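You operate a simulated robot arm through the tools that you are given. There is no shell and no other tool.

You run a simulated robot arm. Do the job below in one go: nothing can be reset, and whatever is moved stays where it is left.

## Task
Stamp the blue-ended tile on the dark plate, then move the red slider to 2.
Fine: put the stamp back and leave the tile on the plate. Set down upright: wooden ok stamp.

The check looks at the end state, three seconds after you hand in, the way a careful person would. Anything else that was tipped, shoved, dropped, spilled or broken makes it a failure.

## Robot
A 6-joint arm with a four-finger gripper, fixed in place. Base frame: the origin is on the floor under the middle of its stand, x ahead of it, y to its left, z up. Readings come in mm, degrees, newtons and seconds.
It reaches about 1041 mm from its shoulder. Its first joint turns from -166.0 to 166.0 degrees. Payload 3.67 kg.
The TCP is the grasp point between the finger pads, 28 mm short of the fingertips. In the tool frame z runs along the fingers and y along their closing line. The gripper opens to 112 mm; its body begins 73 mm behind the TCP.
Orientation is that of the tool frame in the base frame, as a unit quaternion [x, y, z, w]. With the fingers straight down and closing along the base's y, the tool's x points along the base's -x, its y along +y and its z along -z.

## Interface
- The arm moves only by the tool play_rows. Its argument "series" is a list of rows, each a list of 3 entries, a list of its own where there are three numbers: the turn, a rotation vector about the base's x, y, z in units of 45 degrees (1.0 is 45 degrees), then the shift along the base's x, y, z in units of 100 mm (1.0 is 100 mm), then the closure in counts, from 0 (fully open) to 255 (shut). In form: [[[wx, wy, wz], [dx, dy, dz], fingers], ...]. A call has 1 to 20 rows; each row is the pose to reach, as a shift and turn from the pose commanded when the call began. A call with a number of a shift or a turn outside -1 to 1 is refused whole. Each row takes 0.2 s and may step no farther than 50 mm and 8.6 degrees from the row before; otherwise, or with a gripper value out of range, the whole call is refused. Where a pose cannot be reached the arm comes as near as it can. A force on the tool above 40 N (or 10 N above the force at the start of the call, whichever is more), or a blocked arm, ends the call early, and 0.2 s more pass. Each finger travels about 102.5 mm/s and halts on what it meets, pressing with about 34 N; the grip force reading is that of the motor and also rises with nothing between the fingers. The clock runs only during rows and for 0.2 s after the last one: add rows that repeat a pose to give the fingers time. It gives the time, the measured TCP pose, the force on the tool (base axes), the opening and the grip force at its end, in the units of the frame above (readings bear some noise), with the torque about the TCP (base axes, N m) and any sound that the robot's microphone picked up.
- Cameras (640 x 400 px; columns grow to the right, rows downward): "scene" is fixed at [211.2, 654.5, 1525.6]; the picture's right is [-0.69, -0.73, 0.00], its down [-0.50, 0.48, -0.72] and it looks along [0.52, -0.50, -0.69] (base axes); focal length 338 px, centre (320, 200). "wrist" rides on the gripper at [60, -18, -104] in the tool frame; the picture's right is [0.29, 0.96, 0.00], its down [-0.80, 0.24, -0.55] and it looks along [-0.53, 0.16, 0.83] (tool axes); focal length 234 px, centre (320, 200).
- capture(camera): a new picture of that camera. It takes no simulated time.
- measure_at(camera, pixels): for up to 12 pixels [column, row] of the newest picture of that camera ("zoom" is the newest enlarged one), the place [x, y, z] in the base frame of the surface seen there, good to about 3 mm, but the place of the scene camera against the robot may be out by one fixed shift of up to 12 mm in any direction. It takes no simulated time.
- inspect(camera, box): a new picture of the part [left, top, right, bottom] of that camera's present view, enlarged. It takes no simulated time.
- close_job(): hands the job in; it is judged then, once.

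Open the gripper and draw the arm clear of the work before you hand the job in, unless the task says otherwise.

The tools are called after "Call:" as a command line: name --argument value ..., lists and objects as JSON in quotes. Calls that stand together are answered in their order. play_rows: Moves the arm, as the interface text tells. Its arguments: {"type":"object","properties":{"series":{"type":"array","items":{"type":"array"}}},"required":["series"]} The other tools are called the same way: capture (camera) takes a picture; measure_at (camera, pixels) gives the place of the surface under pixels of a picture; inspect (camera, box) takes an enlarged picture of a part of a camera's view; close_job () hands the job in.

At the start:

```text
t: 0.0
position: [518.7, 143.7, 1132.9]
tcp_rot: [0.0, 1.0, 0.001, 0.0]
contact_force: [-0.3, -0.3, 1.1]
ft_torque: [0.0, 0.01, 0.04]
gripper_width: 112.0
grip_force: 0.1
```

scene: 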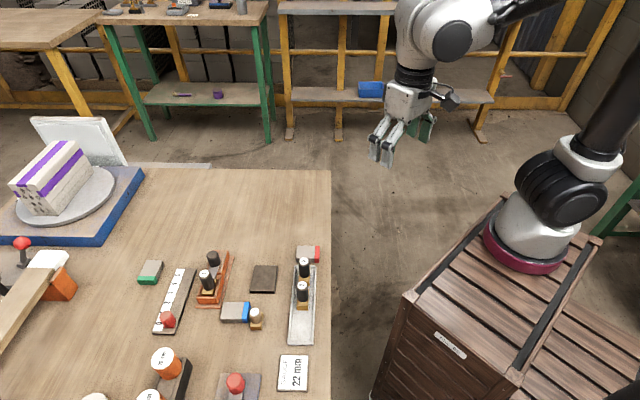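
wrist: 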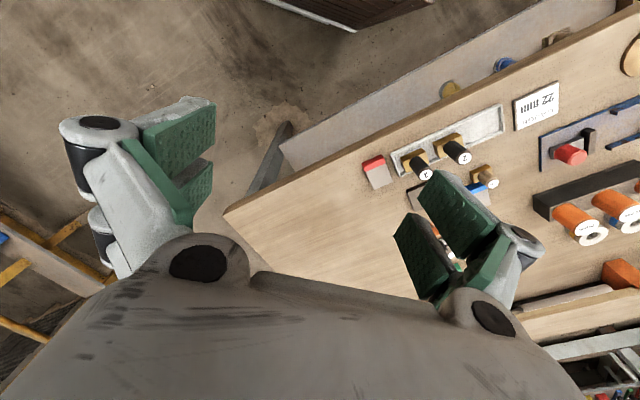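

I start by enlarging the work area of the scene picture (around columns 120-340, rows 220-400) to identify the stamps, tile, plate and slider.

Call:
inspect --camera "scene" --box '[120, 225, 340, 362]'

Call:
inspect --camera "scene" --box '[180, 230, 340, 330]'

Call:
inspect --camera "scene" --box '[0, 300, 340, 400]'

```text
2.91 times, centred on (230, 294) of scene
```

zoom: 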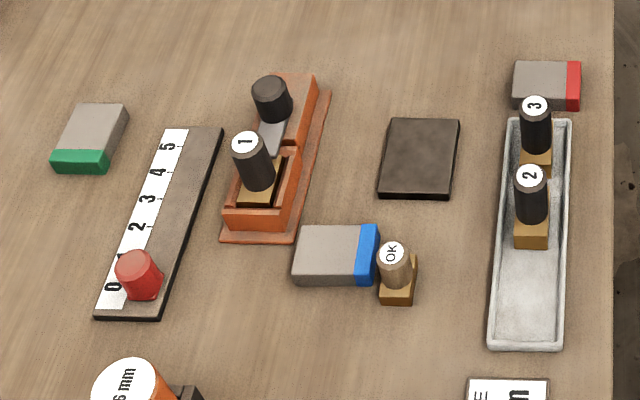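

```text
4.00 times, centred on (260, 280) of scene
```

zoom: 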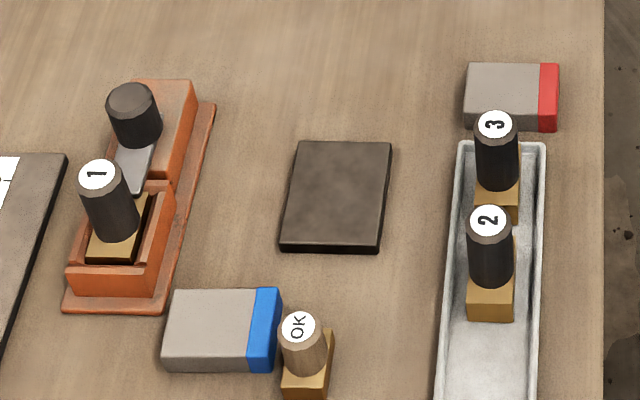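

```text
1.88 times, centred on (170, 350) of scene
```

zoom: 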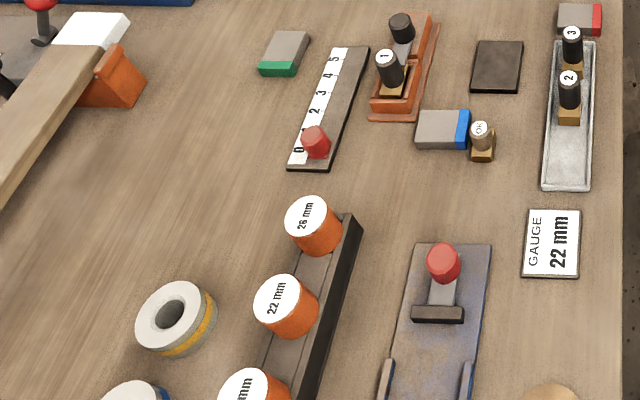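

The wooden OK stamp stands right beside the blue-ended tile; the dark plate is at about scene (264,279), and the red slider knob is at 0 near (168,320). I enlarge the tile and stamp and then measure.

Call:
inspect --camera "scene" --box '[210, 255, 290, 335]'

Call:
measure_at --camera "scene" --pixels '[[264, 279], [254, 265], [276, 266], [251, 291], [273, 292], [235, 309], [246, 309], [254, 313], [257, 326], [168, 318], [180, 270], [205, 330]]'

```text
5.00 times, centred on (250, 295) of scene
```

zoom: 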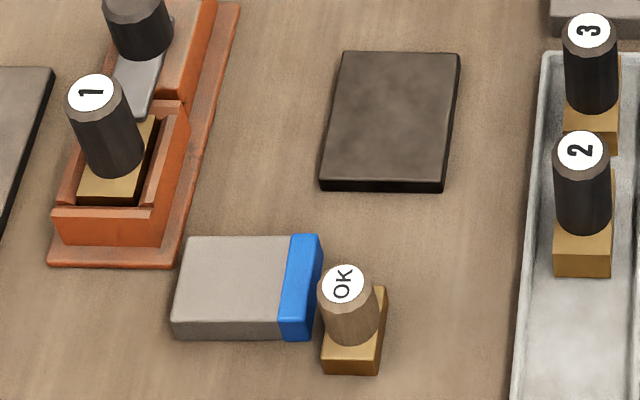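

```text
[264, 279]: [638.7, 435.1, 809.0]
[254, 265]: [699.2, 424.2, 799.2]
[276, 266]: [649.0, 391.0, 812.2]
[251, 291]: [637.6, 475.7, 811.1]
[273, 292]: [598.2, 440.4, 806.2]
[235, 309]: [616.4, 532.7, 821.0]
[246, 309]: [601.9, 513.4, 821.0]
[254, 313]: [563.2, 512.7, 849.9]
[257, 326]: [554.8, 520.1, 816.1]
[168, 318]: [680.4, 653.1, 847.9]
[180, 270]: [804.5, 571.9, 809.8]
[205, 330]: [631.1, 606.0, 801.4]
```

The table is at z≈800, with the plate near (640,435), the tile near (605,522) and the stamp near (560,515). I move the TCP sideways towards +y at its present height to get a wrist view of them.

Call:
play_rows --series '[[[0, 0, 0], [0, 0.5, 0], 0], [[0, 0, 0], [0, 1, 0], 0]]'

Call:
play_rows --series '[[[0, 0, 0], [0, 0.5, 0], 0], [[0, 0, 0], [0, 1, 0], 0]]'

Call:
capture --camera "wrist"

```text
t: 0.6
position: [518.7, 244.2, 1134.2]
tcp_rot: [0.001, 1.0, 0.0, 0.0]
contact_force: [-0.4, -0.6, 0.7]
ft_torque: [0.08, -0.02, 0.02]
gripper_width: 112.0
grip_force: 0.1
```

```text
t: 1.2
position: [517.5, 345.4, 1137.7]
tcp_rot: [0.001, 1.0, 0.0, -0.001]
contact_force: [-0.2, -1.0, 0.4]
ft_torque: [0.06, 0.0, -0.01]
gripper_width: 112.0
grip_force: 0.1
```

```text
taken
```

wrist: 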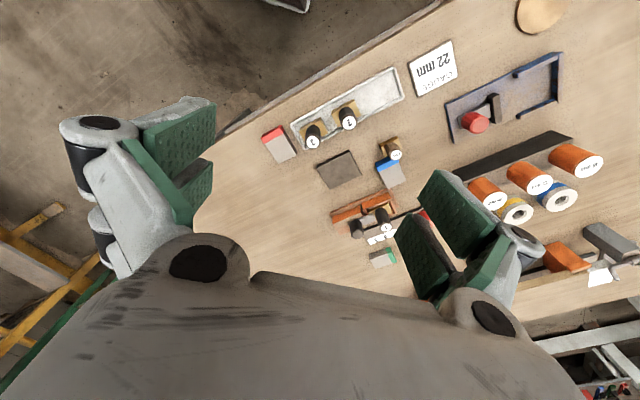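

The wrist view now shows the plate at (338,169), the tile at (390,170) and the stamp at (393,150). I come closer (another +100 in y and 100 down) to measure more accurately with the wrist camera.

Call:
play_rows --series '[[[0, 0, 0], [0, 0.3, -0.3], 0], [[0, 0, 0], [-0.2, 0.6, -0.6], 0], [[0, 0, 0], [-0.4, 0.8, -1.0], 0], [[0, 0, 0], [-0.4, 0.8, -1.0], 0]]'

Call:
capture --camera "wrist"

Call:
capture --camera "scene"

```text
t: 2.2
position: [482.4, 426.4, 1035.9]
tcp_rot: [0.0, 1.0, 0.0, 0.0]
contact_force: [-0.4, -0.3, 0.8]
ft_torque: [-0.01, 0.01, -0.01]
gripper_width: 112.1
grip_force: 0.0
```

```text
taken
```

wrist: 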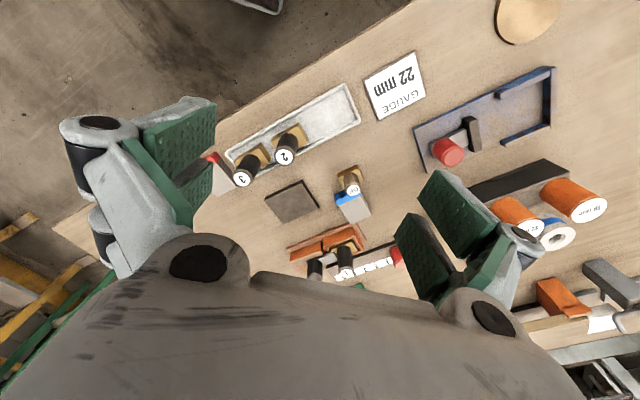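

```text
taken
```

scene: 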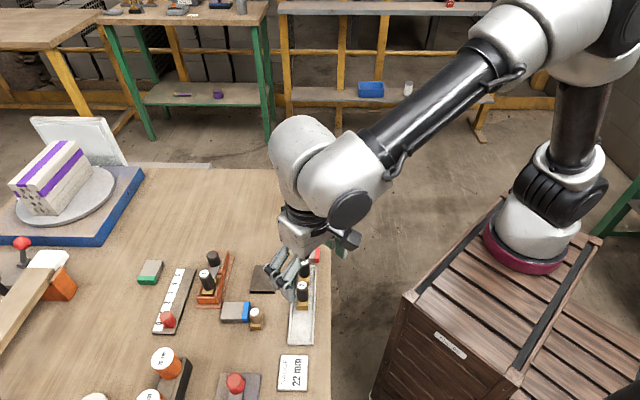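

The plate is at wrist (292,201), the tile at (353,205) and the stamp at (348,185). I enlarge that part to measure its corners.

Call:
inspect --camera "wrist" --box '[210, 140, 410, 290]'

Call:
play_rows --series '[[[0, 0, 0], [0, 0, 0], 0]]'

Call:
play_rows --series '[[[0, 0, 0], [0, 0, 0], 0]]'

```text
2.67 times, centred on (310, 215) of wrist
```

zoom: 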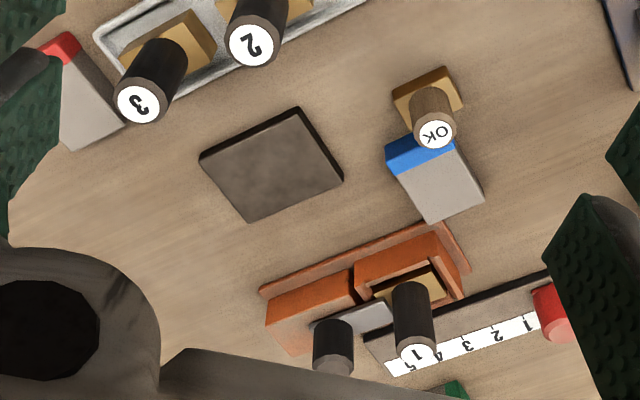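

```text
t: 2.6
position: [480.4, 425.5, 1037.4]
tcp_rot: [0.0, 1.0, 0.0, 0.0]
contact_force: [-0.7, -0.3, 0.1]
ft_torque: [-0.01, 0.01, 0.01]
gripper_width: 112.2
grip_force: 0.0
```

```text
t: 3.0
position: [480.6, 426.7, 1035.5]
tcp_rot: [0.0, 1.0, 0.0, 0.0]
contact_force: [-0.4, 0.2, 0.1]
ft_torque: [-0.03, -0.01, 0.01]
gripper_width: 112.1
grip_force: 0.0
```

Readings bear about 1–2 mm of noise. I measure the plate corners, tile corners and stamp in the zoomed picture.

Call:
measure_at --camera "zoom" --pixels '[[206, 160], [294, 118], [337, 178], [252, 216], [270, 165], [392, 170], [452, 146], [429, 220], [481, 196], [433, 188], [436, 132], [430, 100]]'

Call:
measure_at --camera "zoom" --pixels '[[396, 95], [443, 70], [461, 100], [410, 122], [393, 368], [535, 318], [525, 325], [500, 333], [545, 300], [568, 310], [140, 104], [300, 250]]'

```text
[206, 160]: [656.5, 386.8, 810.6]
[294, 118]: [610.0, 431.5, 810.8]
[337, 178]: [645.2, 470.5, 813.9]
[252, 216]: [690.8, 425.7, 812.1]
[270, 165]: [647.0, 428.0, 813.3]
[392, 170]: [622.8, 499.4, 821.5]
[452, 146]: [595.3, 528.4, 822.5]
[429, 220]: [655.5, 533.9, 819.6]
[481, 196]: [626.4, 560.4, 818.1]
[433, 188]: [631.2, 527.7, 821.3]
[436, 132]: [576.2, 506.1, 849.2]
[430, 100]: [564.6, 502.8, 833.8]
```

```text
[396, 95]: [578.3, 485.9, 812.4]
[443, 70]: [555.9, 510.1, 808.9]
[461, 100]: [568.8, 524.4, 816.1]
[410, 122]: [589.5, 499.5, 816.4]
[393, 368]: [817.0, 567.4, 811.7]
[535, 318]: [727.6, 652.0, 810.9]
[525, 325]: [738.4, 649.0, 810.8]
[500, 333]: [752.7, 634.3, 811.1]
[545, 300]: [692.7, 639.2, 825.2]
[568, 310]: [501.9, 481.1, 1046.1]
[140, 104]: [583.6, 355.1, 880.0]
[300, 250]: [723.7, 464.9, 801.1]
```

Plate centre is about (650,428) with top z≈811, tile centre (625,530) with top z≈821, stamp base centre about (573,505). I look closely at the finger pads in the wrist view (columns 90–220 and 390–540) to learn their shape and spacing.

Call:
inspect --camera "wrist" --box '[40, 80, 560, 330]'

Call:
measure_at --camera "wrist" --pixels '[[144, 130], [214, 104], [190, 208], [176, 228], [212, 170], [418, 195], [440, 170], [494, 228], [396, 232], [410, 214], [445, 285], [462, 262]]'

Call:
inspect --camera "scene" --box '[240, 180, 380, 310]'

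```text
1.23 times, centred on (300, 205) of wrist
```

zoom: 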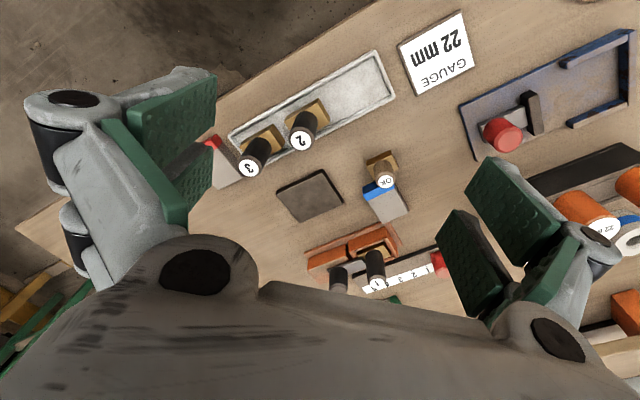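

```text
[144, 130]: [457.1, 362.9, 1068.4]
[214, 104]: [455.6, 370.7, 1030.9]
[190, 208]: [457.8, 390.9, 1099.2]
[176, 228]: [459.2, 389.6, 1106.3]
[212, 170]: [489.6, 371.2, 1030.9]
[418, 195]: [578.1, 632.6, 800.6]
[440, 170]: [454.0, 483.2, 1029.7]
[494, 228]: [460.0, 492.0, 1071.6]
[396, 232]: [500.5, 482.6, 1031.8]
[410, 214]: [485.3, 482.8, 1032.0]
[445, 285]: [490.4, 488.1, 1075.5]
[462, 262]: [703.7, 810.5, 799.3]
```

```text
3.08 times, centred on (310, 245) of scene
```

zoom: 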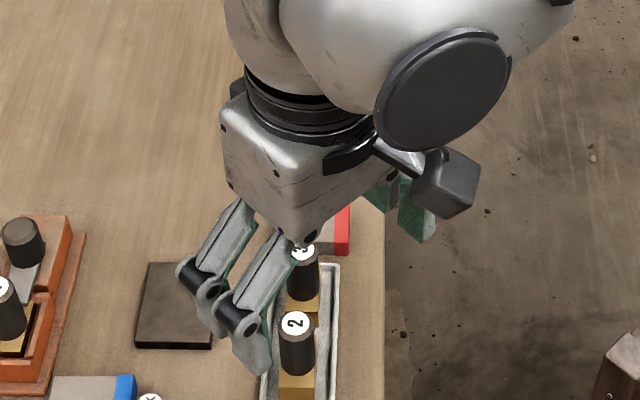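

The pad faces are 112 mm apart and there are two fingers per side, spaced along tool x. I zoom on the left pads to find the gap between the paired fingers.

Call:
inspect --camera "wrist" --box '[110, 85, 230, 245]'

Call:
inspect --camera "wrist" --box '[385, 155, 545, 315]'

```text
2.50 times, centred on (170, 165) of wrist
```

zoom: 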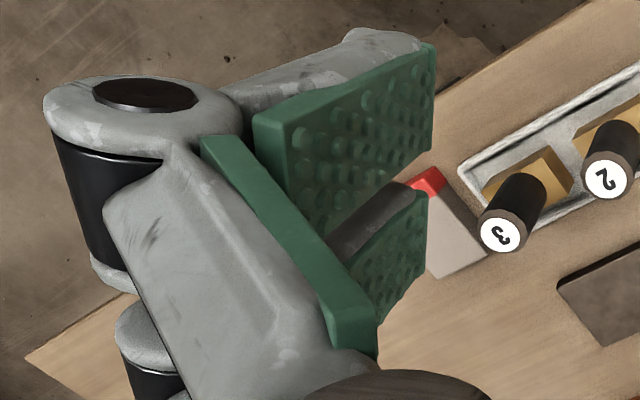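

```text
2.50 times, centred on (465, 235) of wrist
```

zoom: 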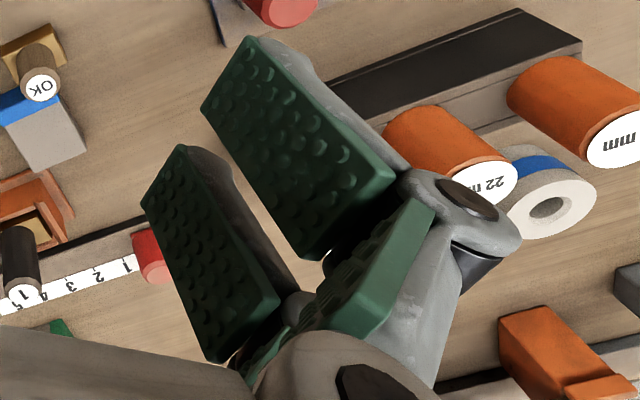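

I measure several points on the right-side distal pads in this zoom: near pad corners (250,42), (203,105), (300,250), (388,188) and far pad corners (180,150), (143,205), (212,355), (275,300).

Call:
measure_at --camera "zoom" --pixels '[[250, 45], [207, 106], [302, 248], [384, 186], [180, 152], [147, 205], [214, 352], [272, 298], [270, 120], [200, 250], [380, 270], [160, 180]]'

```text
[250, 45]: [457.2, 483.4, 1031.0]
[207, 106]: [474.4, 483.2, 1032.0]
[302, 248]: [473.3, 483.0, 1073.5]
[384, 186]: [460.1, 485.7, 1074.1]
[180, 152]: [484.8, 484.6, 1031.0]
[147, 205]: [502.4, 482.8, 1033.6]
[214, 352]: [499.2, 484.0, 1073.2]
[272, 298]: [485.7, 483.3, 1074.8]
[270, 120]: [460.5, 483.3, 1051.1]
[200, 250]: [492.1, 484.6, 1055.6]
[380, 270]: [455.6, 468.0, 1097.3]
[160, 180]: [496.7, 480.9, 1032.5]
```

The distal pads span x 457–475 and 485–503 (a gap of about 10 mm around the TCP) and end only ~5 mm below the TCP while fully open, so the tips likely extend as it closes. I close partly in free air to check the tip height at tile width.

Call:
play_rows --series '[[[0, 0, 0], [0, 0, 0], 140], [[0, 0, 0], [0, 0, 0], 140], [[0, 0, 0], [0, 0, 0], 140]]'

Call:
inspect --camera "wrist" --box '[130, 40, 530, 290]'

```text
t: 3.8
position: [481.0, 426.1, 1036.9]
tcp_rot: [0.0, 1.0, 0.0, 0.0]
contact_force: [0.2, 0.3, 0.1]
ft_torque: [0.01, 0.01, -0.01]
gripper_width: 50.5
grip_force: 0.0
```

```text
1.60 times, centred on (330, 165) of wrist
```

zoom: 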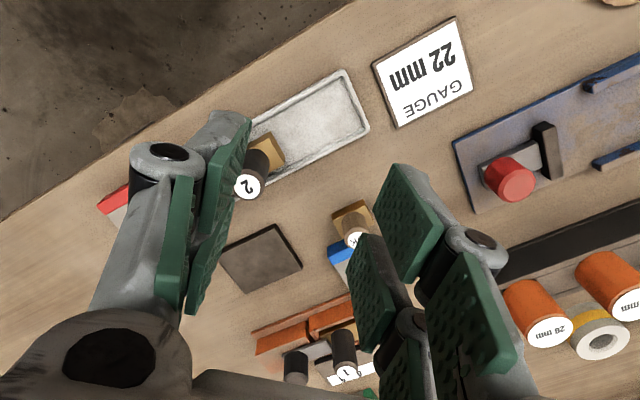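

At 140 counts the opening is 50.5 mm, so opening ≈ 112·(1−c/255). I measure the pad tips at this opening: near right pad tip about (400,168)–(375,215), far right pad tip (368,236)–(348,275), left pads (248,118), (190,312).

Call:
measure_at --camera "zoom" --pixels '[[396, 170], [376, 208], [414, 280], [440, 250], [368, 240], [350, 272], [388, 350], [247, 122], [206, 232], [190, 308], [230, 240], [224, 130]]'

```text
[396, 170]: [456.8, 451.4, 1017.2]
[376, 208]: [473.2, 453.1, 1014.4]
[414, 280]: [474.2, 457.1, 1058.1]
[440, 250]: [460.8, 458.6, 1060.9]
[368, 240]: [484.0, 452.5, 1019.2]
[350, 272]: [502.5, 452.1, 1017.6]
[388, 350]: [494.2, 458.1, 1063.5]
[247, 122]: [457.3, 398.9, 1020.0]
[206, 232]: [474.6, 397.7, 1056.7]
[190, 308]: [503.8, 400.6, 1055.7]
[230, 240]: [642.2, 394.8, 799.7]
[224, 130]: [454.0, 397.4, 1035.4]
```

Tips sit ~19 mm below the TCP at 50 mm opening, and each pair spans about 46 mm along tool x with a 10 mm gap. I turn the tool about +43.8° to line up with the tile/plate axes while moving to about (570,440,960) for a closer view.

Call:
play_rows --series '[[[0, 0, 0.162], [0.15, 0.03, -0.13], 90], [[0, 0, 0.324], [0.3, 0.06, -0.26], 90], [[0, 0, 0.486], [0.45, 0.09, -0.39], 90], [[0, 0, 0.648], [0.6, 0.12, -0.52], 90], [[0, 0, 0.811], [0.75, 0.14, -0.65], 90], [[0, 0, 0.973], [0.9, 0.15, -0.76], 90], [[0, 0, 0.973], [0.9, 0.15, -0.76], 90]]'

Call:
capture --camera "wrist"

Call:
inspect --camera "wrist" --box '[160, 60, 480, 260]'

```text
t: 5.4
position: [568.8, 439.9, 957.6]
tcp_rot: [-0.374, 0.927, 0.0, -0.001]
contact_force: [0.3, -0.6, -0.3]
ft_torque: [0.01, -0.03, 0.01]
gripper_width: 72.4
grip_force: 0.2
```

```text
taken
```

wrist: 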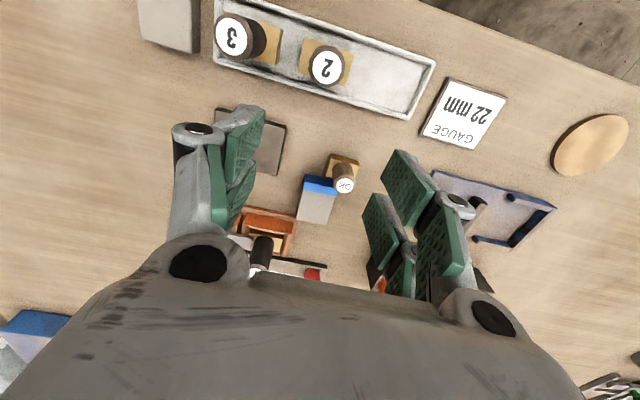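

```text
2.00 times, centred on (320, 160) of wrist
```

zoom: 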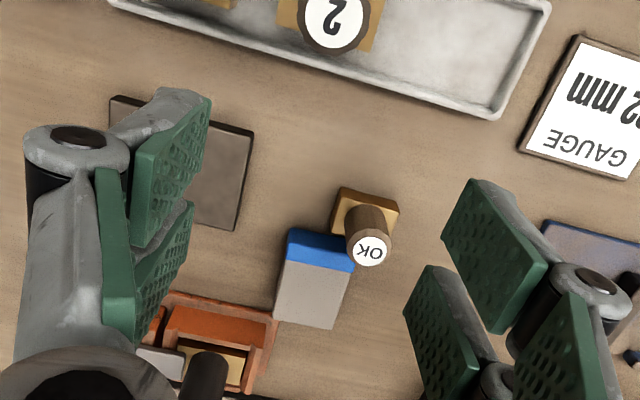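

Now aligned. The tile is at wrist (316,200), the stamp at (342,172). I zoom tighter on them and measure.

Call:
inspect --camera "wrist" --box '[280, 140, 380, 240]'

```text
4.00 times, centred on (330, 190) of wrist
```

zoom: 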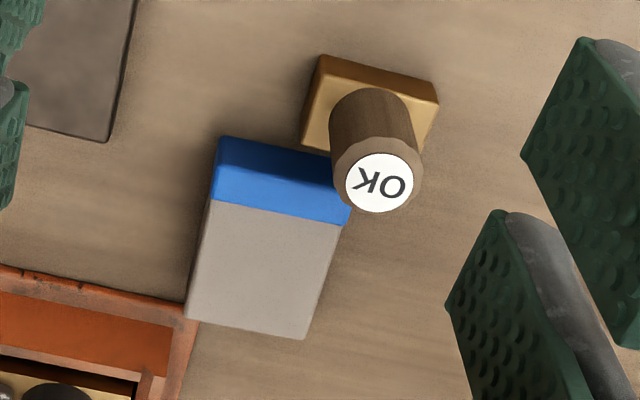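

I measure points across the tile top (blue end, corners) and the stamp base and handle in this zoom.

Call:
measure_at --camera "zoom" --pixels '[[222, 142], [216, 172], [212, 196], [190, 314], [303, 334], [344, 222], [320, 158], [262, 240], [328, 350], [262, 150], [262, 170], [260, 200]]'

Call:
measure_at --camera "zoom" --pixels '[[322, 58], [436, 85], [436, 103], [318, 82], [304, 140], [420, 145], [380, 183], [350, 183], [410, 183], [345, 110], [400, 100], [372, 130]]'

```text
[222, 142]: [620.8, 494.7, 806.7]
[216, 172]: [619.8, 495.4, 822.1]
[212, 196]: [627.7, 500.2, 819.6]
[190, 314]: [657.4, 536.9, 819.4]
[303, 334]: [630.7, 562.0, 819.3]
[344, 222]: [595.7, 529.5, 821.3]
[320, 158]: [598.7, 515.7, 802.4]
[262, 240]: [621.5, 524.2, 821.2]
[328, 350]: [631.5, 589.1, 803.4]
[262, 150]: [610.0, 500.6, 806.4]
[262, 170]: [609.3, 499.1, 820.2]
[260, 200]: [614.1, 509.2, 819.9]
```

```text
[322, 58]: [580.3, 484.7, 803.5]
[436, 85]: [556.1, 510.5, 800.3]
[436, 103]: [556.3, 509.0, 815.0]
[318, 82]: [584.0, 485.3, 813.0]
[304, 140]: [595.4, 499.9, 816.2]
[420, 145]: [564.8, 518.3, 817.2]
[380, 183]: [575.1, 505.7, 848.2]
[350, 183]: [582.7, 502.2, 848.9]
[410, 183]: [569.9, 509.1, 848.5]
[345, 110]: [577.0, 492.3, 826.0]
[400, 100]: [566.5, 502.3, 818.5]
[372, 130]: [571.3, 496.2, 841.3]
```

Tile: about 56×37×20 mm, centre (625,529), long axis at ≈47.5°. Stamp: base 36×20, centre (576,505.5), top z≈848.5. The orange fixture's flange is close to the tile's far corner (zoom (195,322)), so I measure it and the plate.

Call:
measure_at --camera "zoom" --pixels '[[190, 326], [100, 296], [20, 272], [182, 370], [130, 340], [60, 320], [165, 310], [108, 140], [132, 5], [30, 124], [80, 60], [185, 395]]'

Call:
inspect --camera "scene" --box '[190, 240, 270, 340]'

```text
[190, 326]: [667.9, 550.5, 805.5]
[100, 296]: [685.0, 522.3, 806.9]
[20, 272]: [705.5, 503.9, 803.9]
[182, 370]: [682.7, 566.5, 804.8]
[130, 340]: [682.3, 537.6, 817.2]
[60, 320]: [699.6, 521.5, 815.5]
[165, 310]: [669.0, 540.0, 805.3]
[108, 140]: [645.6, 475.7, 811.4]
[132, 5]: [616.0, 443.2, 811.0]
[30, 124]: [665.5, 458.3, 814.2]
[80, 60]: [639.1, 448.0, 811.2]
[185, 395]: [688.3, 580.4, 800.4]
```

```text
4.00 times, centred on (230, 290) of scene
```

zoom: 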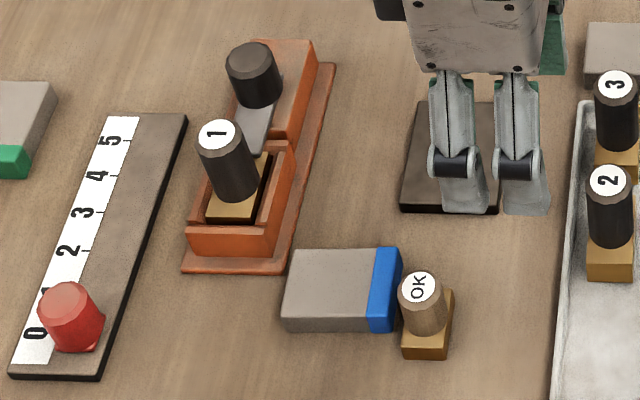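

The flange is ~13 mm beyond the tile's far end and the stamp ~12 mm before its blue end; a grip across the 37 mm width with the 46 mm finger span clears both. I check heights of the numbered peg and knob in the fixture from the scene zoom before descending.

Call:
measure_at --camera "zoom" --pixels '[[218, 133], [252, 58], [418, 287], [614, 84], [605, 182], [70, 298], [340, 290], [245, 255], [37, 332], [68, 249], [83, 212], [110, 142]]'

```text
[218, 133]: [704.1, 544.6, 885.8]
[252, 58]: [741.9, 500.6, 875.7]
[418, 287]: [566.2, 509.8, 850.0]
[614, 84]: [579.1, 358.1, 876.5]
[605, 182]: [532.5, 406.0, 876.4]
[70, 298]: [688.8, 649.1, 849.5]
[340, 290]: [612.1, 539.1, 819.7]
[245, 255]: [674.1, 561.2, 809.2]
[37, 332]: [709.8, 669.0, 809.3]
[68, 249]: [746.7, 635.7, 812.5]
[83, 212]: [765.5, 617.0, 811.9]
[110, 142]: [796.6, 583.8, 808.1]
```

Peg 1 (top ≈885) lies about 88 mm from the grasp centre, clear of the fingers and just below the palm. I move above the tile at (626.5,530) z≈900 with a 64 mm opening and a small +2.8° turn.

Call:
play_rows --series '[[[0, 0, 0.02], [0.19, 0.3, -0.19], 109], [[0, 0, 0.04], [0.385, 0.6, -0.385], 109], [[0, 0, 0.062], [0.577, 0.903, -0.576], 109], [[0, 0, 0.062], [0.577, 0.903, -0.576], 109]]'

Call:
capture --camera "wrist"

Call:
inspect --camera "scene" --box '[180, 200, 320, 340]'

```text
t: 6.4
position: [627.2, 531.5, 900.6]
tcp_rot: [-0.396, 0.918, 0.0, 0.0]
contact_force: [0.0, 0.4, 0.1]
ft_torque: [0.01, 0.02, 0.02]
gripper_width: 64.2
grip_force: 0.0
```

```text
taken
```

wrist: 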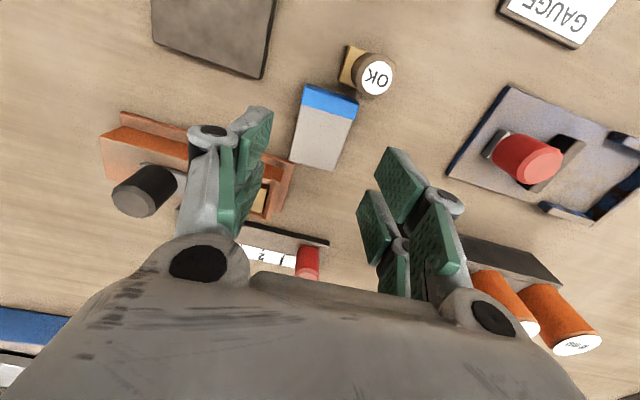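

```text
2.86 times, centred on (250, 270) of scene
```

zoom: 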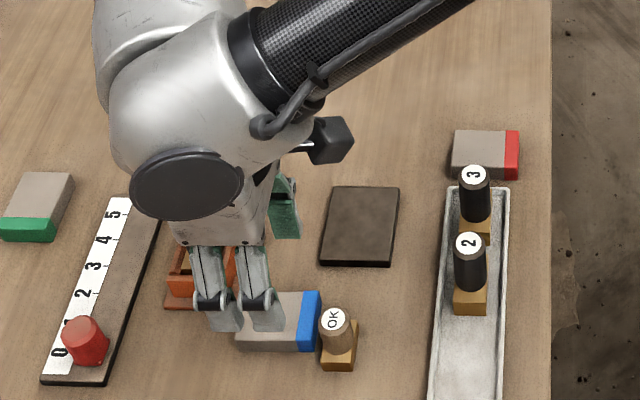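

The tile is at wrist (324,128), between the finger pairs as expected. I re-measure tile, stamp and the plate's near part from this closer view.

Call:
measure_at --camera "wrist" --pixels '[[304, 88], [305, 92], [291, 160], [333, 169], [356, 101], [324, 130], [262, 78], [263, 73], [152, 40], [274, 5], [377, 78], [344, 84]]'

Call:
inspect --camera "wrist" --box '[270, 60, 400, 190]'

```text
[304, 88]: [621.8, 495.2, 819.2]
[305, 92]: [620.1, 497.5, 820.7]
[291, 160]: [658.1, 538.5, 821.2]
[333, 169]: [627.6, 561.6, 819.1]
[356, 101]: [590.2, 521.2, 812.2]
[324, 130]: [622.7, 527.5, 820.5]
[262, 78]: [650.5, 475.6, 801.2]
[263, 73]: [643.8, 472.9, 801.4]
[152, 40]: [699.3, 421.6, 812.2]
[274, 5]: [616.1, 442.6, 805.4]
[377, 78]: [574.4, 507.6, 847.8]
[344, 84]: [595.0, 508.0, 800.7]
```

```text
3.08 times, centred on (335, 125) of wrist
```

zoom: 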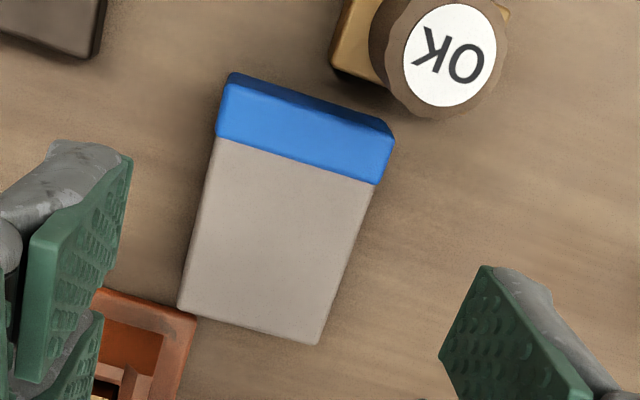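

I measure the tile's four top corners in this zoom for a final centre and angle.

Call:
measure_at --camera "zoom" --pixels '[[226, 92], [388, 138], [183, 303], [315, 339], [200, 200], [352, 250], [222, 130], [376, 178], [305, 110], [250, 320], [285, 215], [306, 130]]'

```text
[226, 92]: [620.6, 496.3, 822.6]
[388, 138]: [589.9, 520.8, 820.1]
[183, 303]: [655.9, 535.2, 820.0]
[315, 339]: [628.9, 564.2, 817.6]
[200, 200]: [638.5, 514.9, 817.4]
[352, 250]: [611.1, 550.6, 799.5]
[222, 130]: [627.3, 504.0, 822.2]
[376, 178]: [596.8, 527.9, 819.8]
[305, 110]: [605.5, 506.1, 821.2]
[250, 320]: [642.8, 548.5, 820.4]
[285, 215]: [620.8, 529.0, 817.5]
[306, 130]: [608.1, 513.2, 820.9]
```

Tile centre is (623.8,529.1), angle ≈47.6°. I descend to TCP z≈829 with a small correction, keeping the 64 mm opening, and look before closing.

Call:
play_rows --series '[[[0, 0, 0.02], [-0.02, -0.014, -0.3], 109], [[0, 0, 0.02], [-0.02, -0.014, -0.55], 109], [[0, 0, 0.02], [-0.02, -0.014, -0.716], 109], [[0, 0, 0.02], [-0.02, -0.014, -0.716], 109]]'

Call:
capture --camera "wrist"

Call:
inspect --camera "scene" --box '[200, 250, 280, 330]'

```text
t: 7.4
position: [623.5, 529.2, 827.7]
tcp_rot: [-0.403, 0.915, 0.0, 0.0]
contact_force: [0.3, -0.1, -0.2]
ft_torque: [0.02, 0.0, -0.01]
gripper_width: 64.2
grip_force: 0.1
```

```text
taken
```

wrist: 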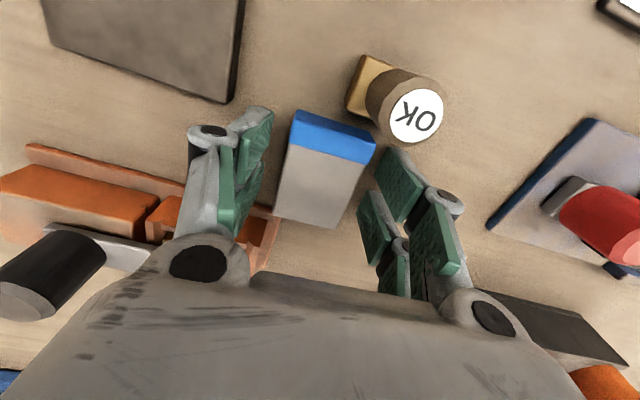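

```text
5.00 times, centred on (240, 290) of scene
```

zoom: 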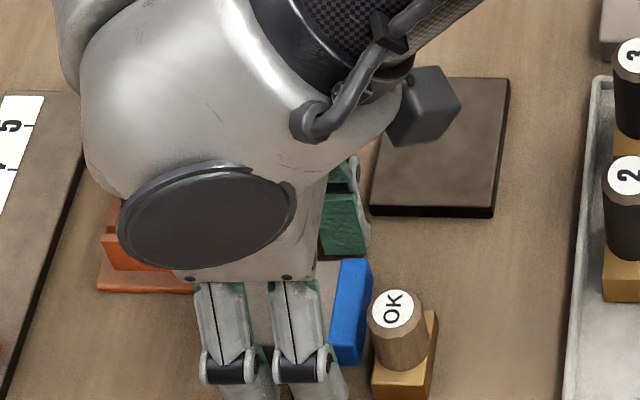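

TCP is at (623.5,529.2,827.7). I zoom between the fingers to verify the clearance of pads to the tile before closing.

Call:
inspect --camera "wrist" --box '[225, 95, 435, 255]'

```text
2.50 times, centred on (330, 175) of wrist
```

zoom: 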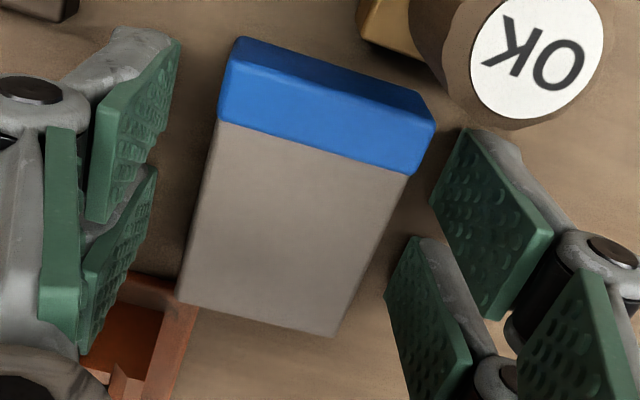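

I measure pad-tip and tile-edge points in this zoom to check centring.

Call:
measure_at --camera "zoom" --pixels '[[464, 140], [434, 198], [412, 250], [390, 290], [178, 50], [175, 75], [154, 175], [150, 205], [205, 215], [372, 260], [225, 95], [425, 140]]'

```text
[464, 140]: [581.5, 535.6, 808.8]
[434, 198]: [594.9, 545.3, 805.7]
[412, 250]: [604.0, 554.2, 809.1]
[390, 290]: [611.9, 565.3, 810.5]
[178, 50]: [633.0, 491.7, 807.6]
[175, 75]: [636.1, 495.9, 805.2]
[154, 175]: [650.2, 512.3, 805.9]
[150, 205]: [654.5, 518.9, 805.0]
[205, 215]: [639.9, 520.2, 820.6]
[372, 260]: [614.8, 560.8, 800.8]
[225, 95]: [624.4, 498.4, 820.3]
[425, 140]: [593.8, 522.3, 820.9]
```

Pads are centred within 2 mm of the tile with ≥11 mm clearance each side. I raise 2 mm to keep the tips off the table as they swing down, and close on the tile.

Call:
play_rows --series '[[[0, 0, 0], [0, 0, 0.022], 109], [[0, 0, 0], [0, 0, 0.022], 150], [[0, 0, 0], [0, 0, 0.022], 200], [[0, 0, 0], [0, 0, 0.022], 220], [[0, 0, 0], [0, 0, 0.022], 220]]'

Call:
capture --camera "wrist"

```text
t: 8.6
position: [625.1, 530.0, 830.2]
tcp_rot: [-0.402, 0.916, 0.0, 0.0]
contact_force: [0.0, -0.9, 1.7]
ft_torque: [-0.01, 0.01, 0.02]
gripper_width: 41.6
grip_force: 34.3
```

```text
taken
```

wrist: 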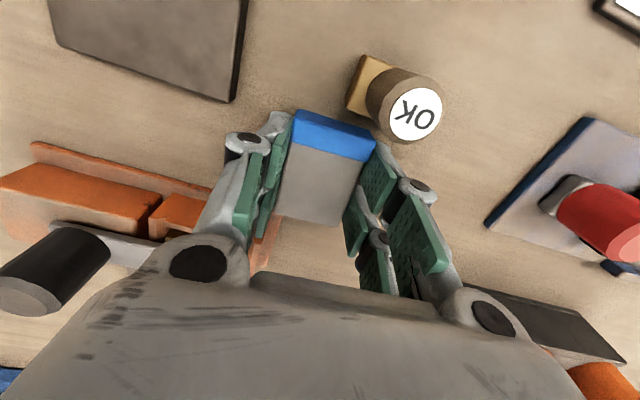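

The tile is gripped (41.6 mm, 34 N). I lift it straight up 80 mm and check.

Call:
play_rows --series '[[[0, 0, 0], [0, 0, 0.1], 220], [[0, 0, 0], [0, 0, 0.3], 220], [[0, 0, 0], [0, 0, 0.6], 220], [[0, 0, 0], [0, 0, 0.8], 220], [[0, 0, 0], [0, 0, 0.8], 220]]'

Call:
capture --camera "wrist"

Call:
inspect --camera "scene" --box '[180, 200, 320, 340]'

```text
t: 9.8
position: [624.5, 528.5, 909.3]
tcp_rot: [-0.403, 0.915, 0.0, -0.001]
contact_force: [-1.0, -0.7, 0.3]
ft_torque: [-0.01, -0.01, -0.01]
gripper_width: 15.4
grip_force: 0.0
```

```text
taken
```

wrist: 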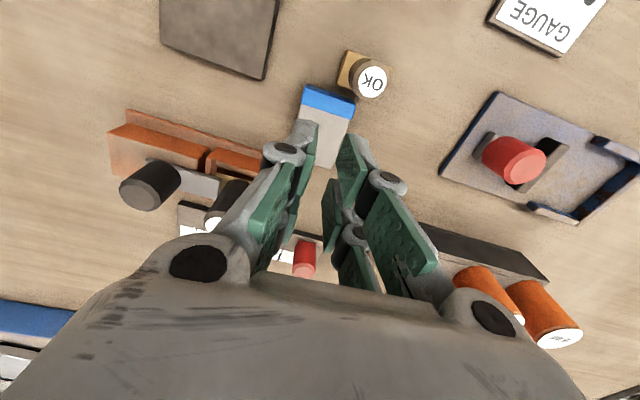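

```text
2.86 times, centred on (250, 270) of scene
```

zoom: 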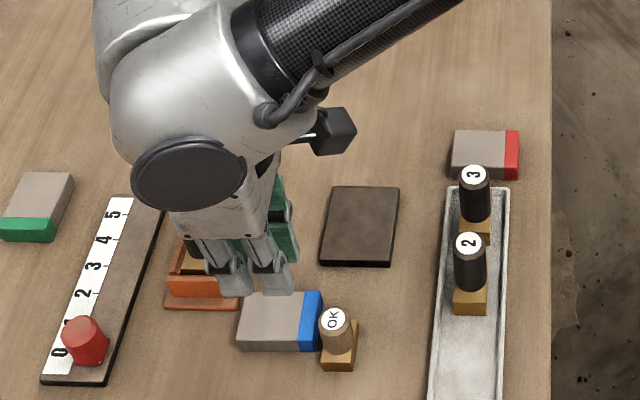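

The tile slipped out of the tips (opening fell to 15 mm) and stayed flat on the table, so the grip was too shallow. I set the opening to ~47 mm in the air and measure the tips' exact reach, and re-measure the tile.

Call:
play_rows --series '[[[0, 0, 0], [0, 0, 0], 148], [[0, 0, 0], [0, 0, 0], 148], [[0, 0, 0], [0, 0, 0], 148]]'

Call:
inspect --camera "wrist" --box '[240, 70, 440, 270]'

```text
t: 10.6
position: [624.3, 530.4, 910.7]
tcp_rot: [-0.403, 0.915, 0.0, 0.0]
contact_force: [0.0, -0.7, 0.8]
ft_torque: [-0.01, -0.05, -0.02]
gripper_width: 47.2
grip_force: 0.1
```

```text
2.00 times, centred on (340, 170) of wrist
```

zoom: 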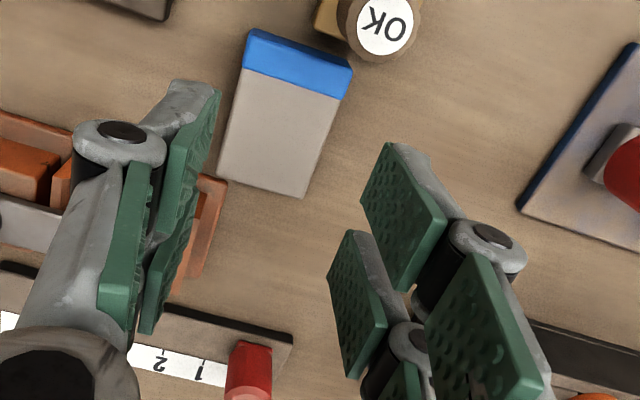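

Call:
measure_at --camera "zoom" --pixels '[[386, 146], [363, 198], [375, 170], [350, 234], [329, 274], [340, 252], [410, 288], [444, 216], [380, 260], [346, 370], [216, 95], [196, 190]]'

Call:
measure_at --camera "zoom" --pixels '[[246, 42], [349, 78], [221, 177], [300, 194], [270, 120], [340, 96], [300, 140], [386, 25], [360, 25], [412, 25], [320, 20], [268, 60]]'

```text
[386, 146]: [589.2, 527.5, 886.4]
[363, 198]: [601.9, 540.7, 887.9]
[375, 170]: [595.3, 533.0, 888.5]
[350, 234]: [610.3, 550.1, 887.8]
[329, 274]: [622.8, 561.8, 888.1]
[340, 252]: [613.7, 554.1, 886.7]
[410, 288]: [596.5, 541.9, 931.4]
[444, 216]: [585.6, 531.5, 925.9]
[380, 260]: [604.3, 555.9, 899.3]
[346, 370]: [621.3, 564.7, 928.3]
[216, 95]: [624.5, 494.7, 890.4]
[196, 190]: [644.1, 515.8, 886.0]
```

```text
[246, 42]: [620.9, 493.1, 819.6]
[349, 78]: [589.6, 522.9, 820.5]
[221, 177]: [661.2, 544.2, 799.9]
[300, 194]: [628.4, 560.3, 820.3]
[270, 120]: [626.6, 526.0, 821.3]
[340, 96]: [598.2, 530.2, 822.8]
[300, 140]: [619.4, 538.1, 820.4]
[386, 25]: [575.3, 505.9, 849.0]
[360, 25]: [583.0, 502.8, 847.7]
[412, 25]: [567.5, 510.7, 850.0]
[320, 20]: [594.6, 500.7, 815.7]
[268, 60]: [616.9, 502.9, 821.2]
```

At 47 mm opening the tips are 22.5 mm below the TCP, so last time they only reached z≈806.5. The tile is still flat at (624,528); I go back down deeper (TCP z≈825, tips just above the table) and close.

Call:
play_rows --series '[[[0, 0, 0], [0, 0, -0.3], 120], [[0, 0, 0], [0, 0, -0.6], 120], [[0, 0, 0], [0, 0, -0.8], 120], [[0, 0, 0], [0, 0, -0.85], 120], [[0, 0, 0], [0, 0, -0.85], 120]]'

Call:
play_rows --series '[[[0, 0, 0], [0, 0, 0], 145], [[0, 0, 0], [0, 0, 0], 165], [[0, 0, 0], [0, 0, 0], 255], [[0, 0, 0], [0, 0, 0], 255], [[0, 0, 0], [0, 0, 0], 255]]'

```text
t: 11.8
position: [625.5, 528.2, 826.2]
tcp_rot: [-0.403, 0.915, -0.001, 0.0]
contact_force: [-0.2, 0.4, 0.5]
ft_torque: [0.01, 0.0, -0.01]
gripper_width: 59.2
grip_force: 0.1
```

```text
t: 13.0
position: [625.0, 527.4, 827.1]
tcp_rot: [-0.402, 0.915, 0.0, 0.0]
contact_force: [2.8, 0.5, 13.7]
ft_torque: [-0.18, 0.0, 0.02]
gripper_width: 41.6
grip_force: 34.0
```

Tips now touch the table lightly (13.7 N up), with the tile gripped at 41.6 mm. I lift in small steps and watch the opening for slipping.

Call:
play_rows --series '[[[0, 0, 0], [0, 0, 0.02], 255], [[0, 0, 0], [0, 0, 0.04], 255], [[0, 0, 0], [0, 0, 0.06], 255]]'

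Call:
inspect --camera "wrist" --box '[225, 75, 425, 275]'

Call:
inspect --camera "scene" --box '[200, 260, 280, 340]'

```text
t: 13.8
position: [625.2, 527.0, 831.6]
tcp_rot: [-0.403, 0.915, 0.0, 0.0]
contact_force: [-0.1, -0.4, -1.0]
ft_torque: [-0.03, 0.0, 0.03]
gripper_width: 41.5
grip_force: 34.2
```

```text
2.00 times, centred on (325, 175) of wrist
```

zoom: 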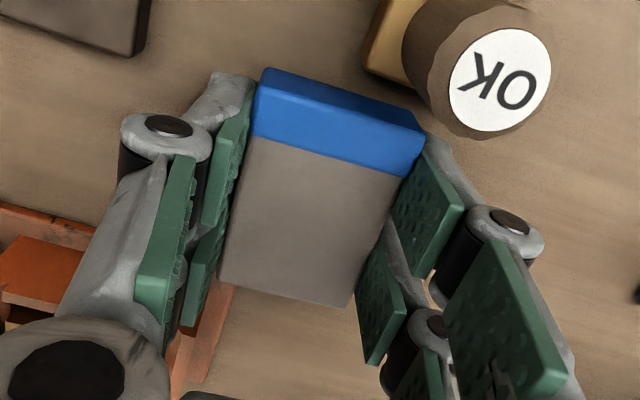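

```text
5.00 times, centred on (240, 300) of scene
```

zoom: 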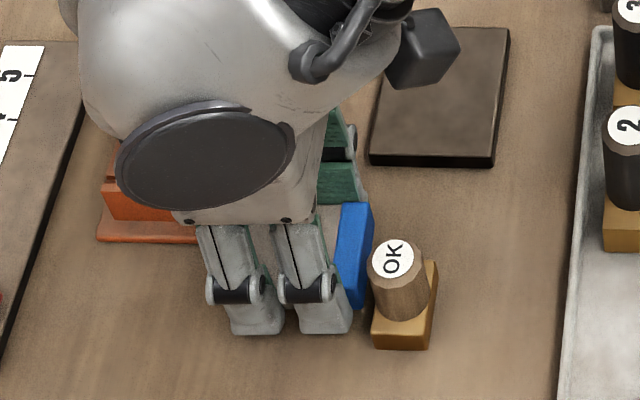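

I check whether the tile rose with the fingers by measuring its top.

Call:
inspect --camera "wrist" --box '[225, 75, 425, 275]'

Call:
measure_at --camera "zoom" --pixels '[[310, 210], [270, 180], [340, 230], [290, 260], [340, 120], [500, 85], [260, 92], [415, 140], [228, 282], [348, 300], [400, 200], [215, 200]]'

```text
2.00 times, centred on (325, 175) of wrist
```

zoom: 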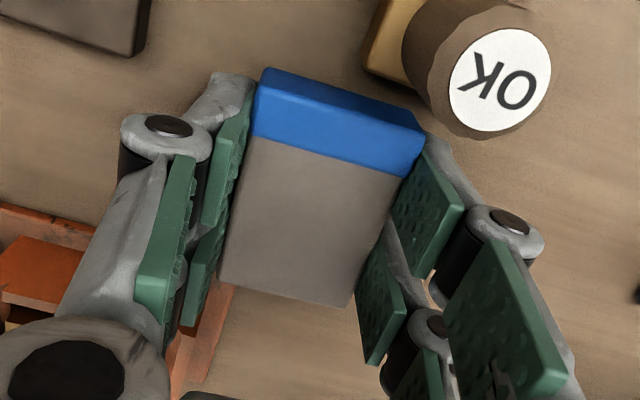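

```text
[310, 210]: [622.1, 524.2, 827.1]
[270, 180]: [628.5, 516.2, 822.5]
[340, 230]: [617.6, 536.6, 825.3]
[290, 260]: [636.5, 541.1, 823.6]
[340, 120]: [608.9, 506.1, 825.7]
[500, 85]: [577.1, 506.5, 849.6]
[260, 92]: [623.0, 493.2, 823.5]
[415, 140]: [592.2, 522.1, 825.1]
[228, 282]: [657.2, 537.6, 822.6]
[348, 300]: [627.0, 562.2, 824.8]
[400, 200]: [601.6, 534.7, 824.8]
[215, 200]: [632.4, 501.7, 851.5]
```

The tile top rose to ≈824.5, so it is lifting. I continue upward slowly, 3 mm per row, and watch the opening.

Call:
play_rows --series '[[[0, 0, 0], [0, 0, 0.03], 255], [[0, 0, 0], [0, 0, 0.06], 255], [[0, 0, 0], [0, 0, 0.09], 255], [[0, 0, 0], [0, 0, 0.12], 255]]'

Call:
inspect --camera "wrist" --box '[225, 75, 425, 275]'

Call:
measure_at --camera "zoom" --pixels '[[310, 210], [270, 180], [340, 230], [290, 260], [340, 120], [500, 85], [262, 92], [412, 140]]'

```text
t: 14.8
position: [625.9, 527.8, 842.4]
tcp_rot: [-0.402, 0.915, 0.0, 0.0]
contact_force: [0.4, -0.1, -1.3]
ft_torque: [-0.01, -0.04, -0.01]
gripper_width: 41.6
grip_force: 34.6
```

```text
2.00 times, centred on (325, 175) of wrist
```

zoom: 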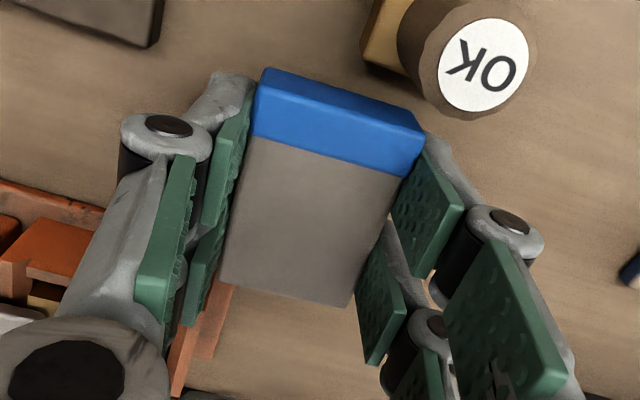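

```text
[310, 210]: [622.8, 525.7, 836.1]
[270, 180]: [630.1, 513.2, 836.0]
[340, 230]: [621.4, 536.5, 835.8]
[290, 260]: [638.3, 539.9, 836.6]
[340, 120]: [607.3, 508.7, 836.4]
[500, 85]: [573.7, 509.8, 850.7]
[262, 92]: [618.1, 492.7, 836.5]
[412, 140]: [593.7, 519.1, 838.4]
```

The tile is firmly held (41.6 mm, top at 836). I lift on to about z=900 at a gentle pace.

Call:
play_rows --series '[[[0, 0, 0], [0, 0, 0.05], 255], [[0, 0, 0], [0, 0, 0.11], 255], [[0, 0, 0], [0, 0, 0.18], 255], [[0, 0, 0], [0, 0, 0.26], 255], [[0, 0, 0], [0, 0, 0.34], 255], [[0, 0, 0], [0, 0, 0.42], 255], [[0, 0, 0], [0, 0, 0.49], 255], [[0, 0, 0], [0, 0, 0.54], 255], [[0, 0, 0], [0, 0, 0.57], 255], [[0, 0, 0], [0, 0, 0.57], 255]]'

Call:
capture --camera "wrist"

```text
t: 17.0
position: [626.6, 527.7, 899.8]
tcp_rot: [-0.402, 0.915, 0.0, -0.001]
contact_force: [0.0, 0.0, -0.5]
ft_torque: [0.02, 0.01, 0.05]
gripper_width: 41.4
grip_force: 33.8
```

```text
taken
```

wrist: 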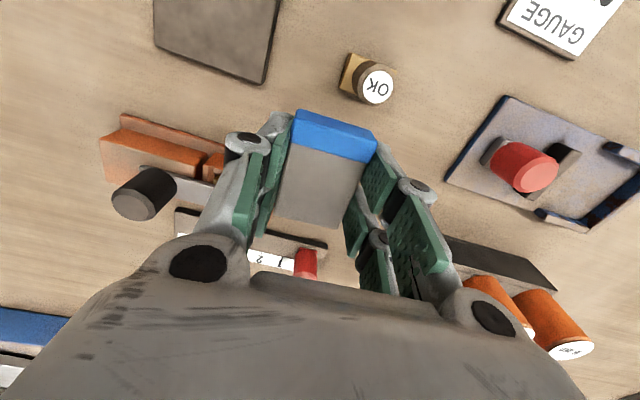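

Tile held steadily. I measure its corners in the hand so I can centre it over the plate.

Call:
inspect --camera "wrist" --box '[255, 95, 395, 235]'

Call:
measure_at --camera "zoom" --pixels '[[310, 210], [242, 70], [440, 135], [210, 320], [370, 360], [240, 110], [420, 190], [290, 340], [340, 110], [330, 250], [270, 280], [320, 150]]'

```text
2.86 times, centred on (325, 165) of wrist
```

zoom: 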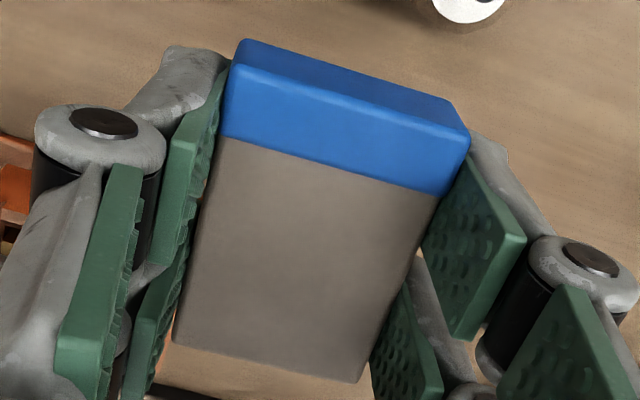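

```text
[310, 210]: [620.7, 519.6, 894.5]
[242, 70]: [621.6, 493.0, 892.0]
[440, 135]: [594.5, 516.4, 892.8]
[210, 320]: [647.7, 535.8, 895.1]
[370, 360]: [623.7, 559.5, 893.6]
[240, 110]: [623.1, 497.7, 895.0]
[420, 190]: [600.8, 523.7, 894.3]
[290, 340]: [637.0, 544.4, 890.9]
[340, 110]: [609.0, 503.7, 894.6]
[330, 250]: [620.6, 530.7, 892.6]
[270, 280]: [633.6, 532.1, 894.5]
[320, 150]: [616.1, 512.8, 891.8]
```

Call:
measure_at --camera "zoom" --pixels '[[238, 72], [462, 142], [180, 336], [355, 376]]'

```text
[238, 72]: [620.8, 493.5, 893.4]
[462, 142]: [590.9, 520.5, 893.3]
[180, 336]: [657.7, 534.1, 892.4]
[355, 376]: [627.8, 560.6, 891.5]
```

Tile centre in hand is (624.3,527.2), angle 47.5°. I now turn −90° in two calls while carrying it toward the plate side at z≈920, first half now.

Call:
play_rows --series '[[[0, 0, -0.1], [0.02, -0.05, 0.05], 255], [[0, 0, -0.25], [0.06, -0.13, 0.12], 255], [[0, 0, -0.42], [0.1, -0.23, 0.18], 255], [[0, 0, -0.59], [0.15, -0.34, 0.2], 255], [[0, 0, -0.76], [0.2, -0.45, 0.2], 255], [[0, 0, -0.9], [0.23, -0.53, 0.2], 255], [[0, 0, -1.0], [0.25, -0.57, 0.2], 255], [[0, 0, -1.0], [0.25, -0.57, 0.2], 255]]'

Call:
play_rows --series '[[[0, 0, -0.1], [0.02, -0.05, 0], 255], [[0, 0, -0.25], [0.06, -0.13, 0], 255], [[0, 0, -0.42], [0.1, -0.23, 0], 255], [[0, 0, -0.59], [0.15, -0.34, 0], 255], [[0, 0, -0.76], [0.2, -0.45, 0], 255], [[0, 0, -0.9], [0.23, -0.53, 0], 255], [[0, 0, -1.0], [0.25, -0.57, 0], 255], [[0, 0, -1.0], [0.25, -0.57, 0], 255]]'

Call:
capture --camera "wrist"

Call:
capture --camera "scene"

```text
t: 18.8
position: [650.4, 469.0, 921.0]
tcp_rot: [-0.022, 1.0, 0.0, -0.001]
contact_force: [-0.6, -0.4, -1.0]
ft_torque: [-0.02, 0.0, 0.0]
gripper_width: 41.5
grip_force: 33.7
```

```text
t: 20.6
position: [676.1, 413.3, 920.1]
tcp_rot: [0.363, 0.932, 0.0, 0.001]
contact_force: [-1.2, -0.5, -1.2]
ft_torque: [-0.05, -0.03, 0.0]
gripper_width: 41.5
grip_force: 34.0
```

```text
taken
```

wrist: 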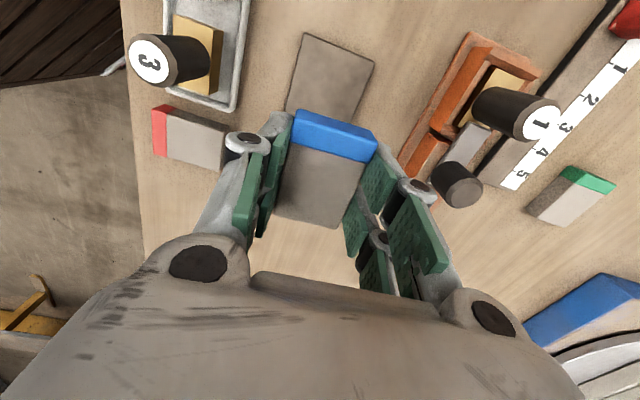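

```text
taken
```

scene: 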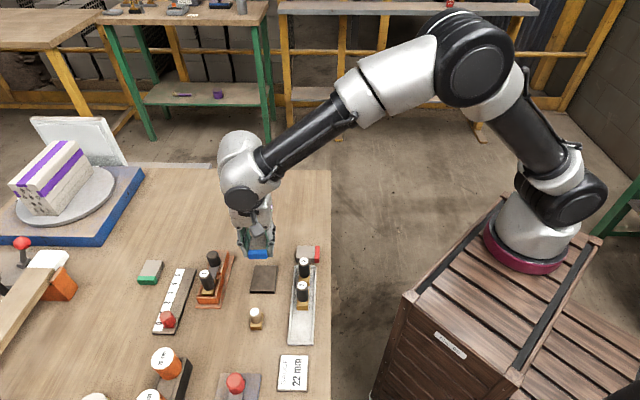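

The plate is visible in the wrist view with corners near (308,33), (374,62), (287,108). I zoom and measure them.

Call:
inspect --camera "wrist" --box '[270, 20, 400, 150]'

```text
3.08 times, centred on (335, 85) of wrist
```

zoom: 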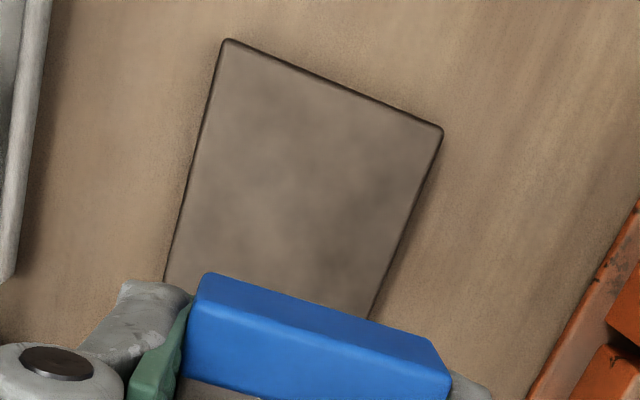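

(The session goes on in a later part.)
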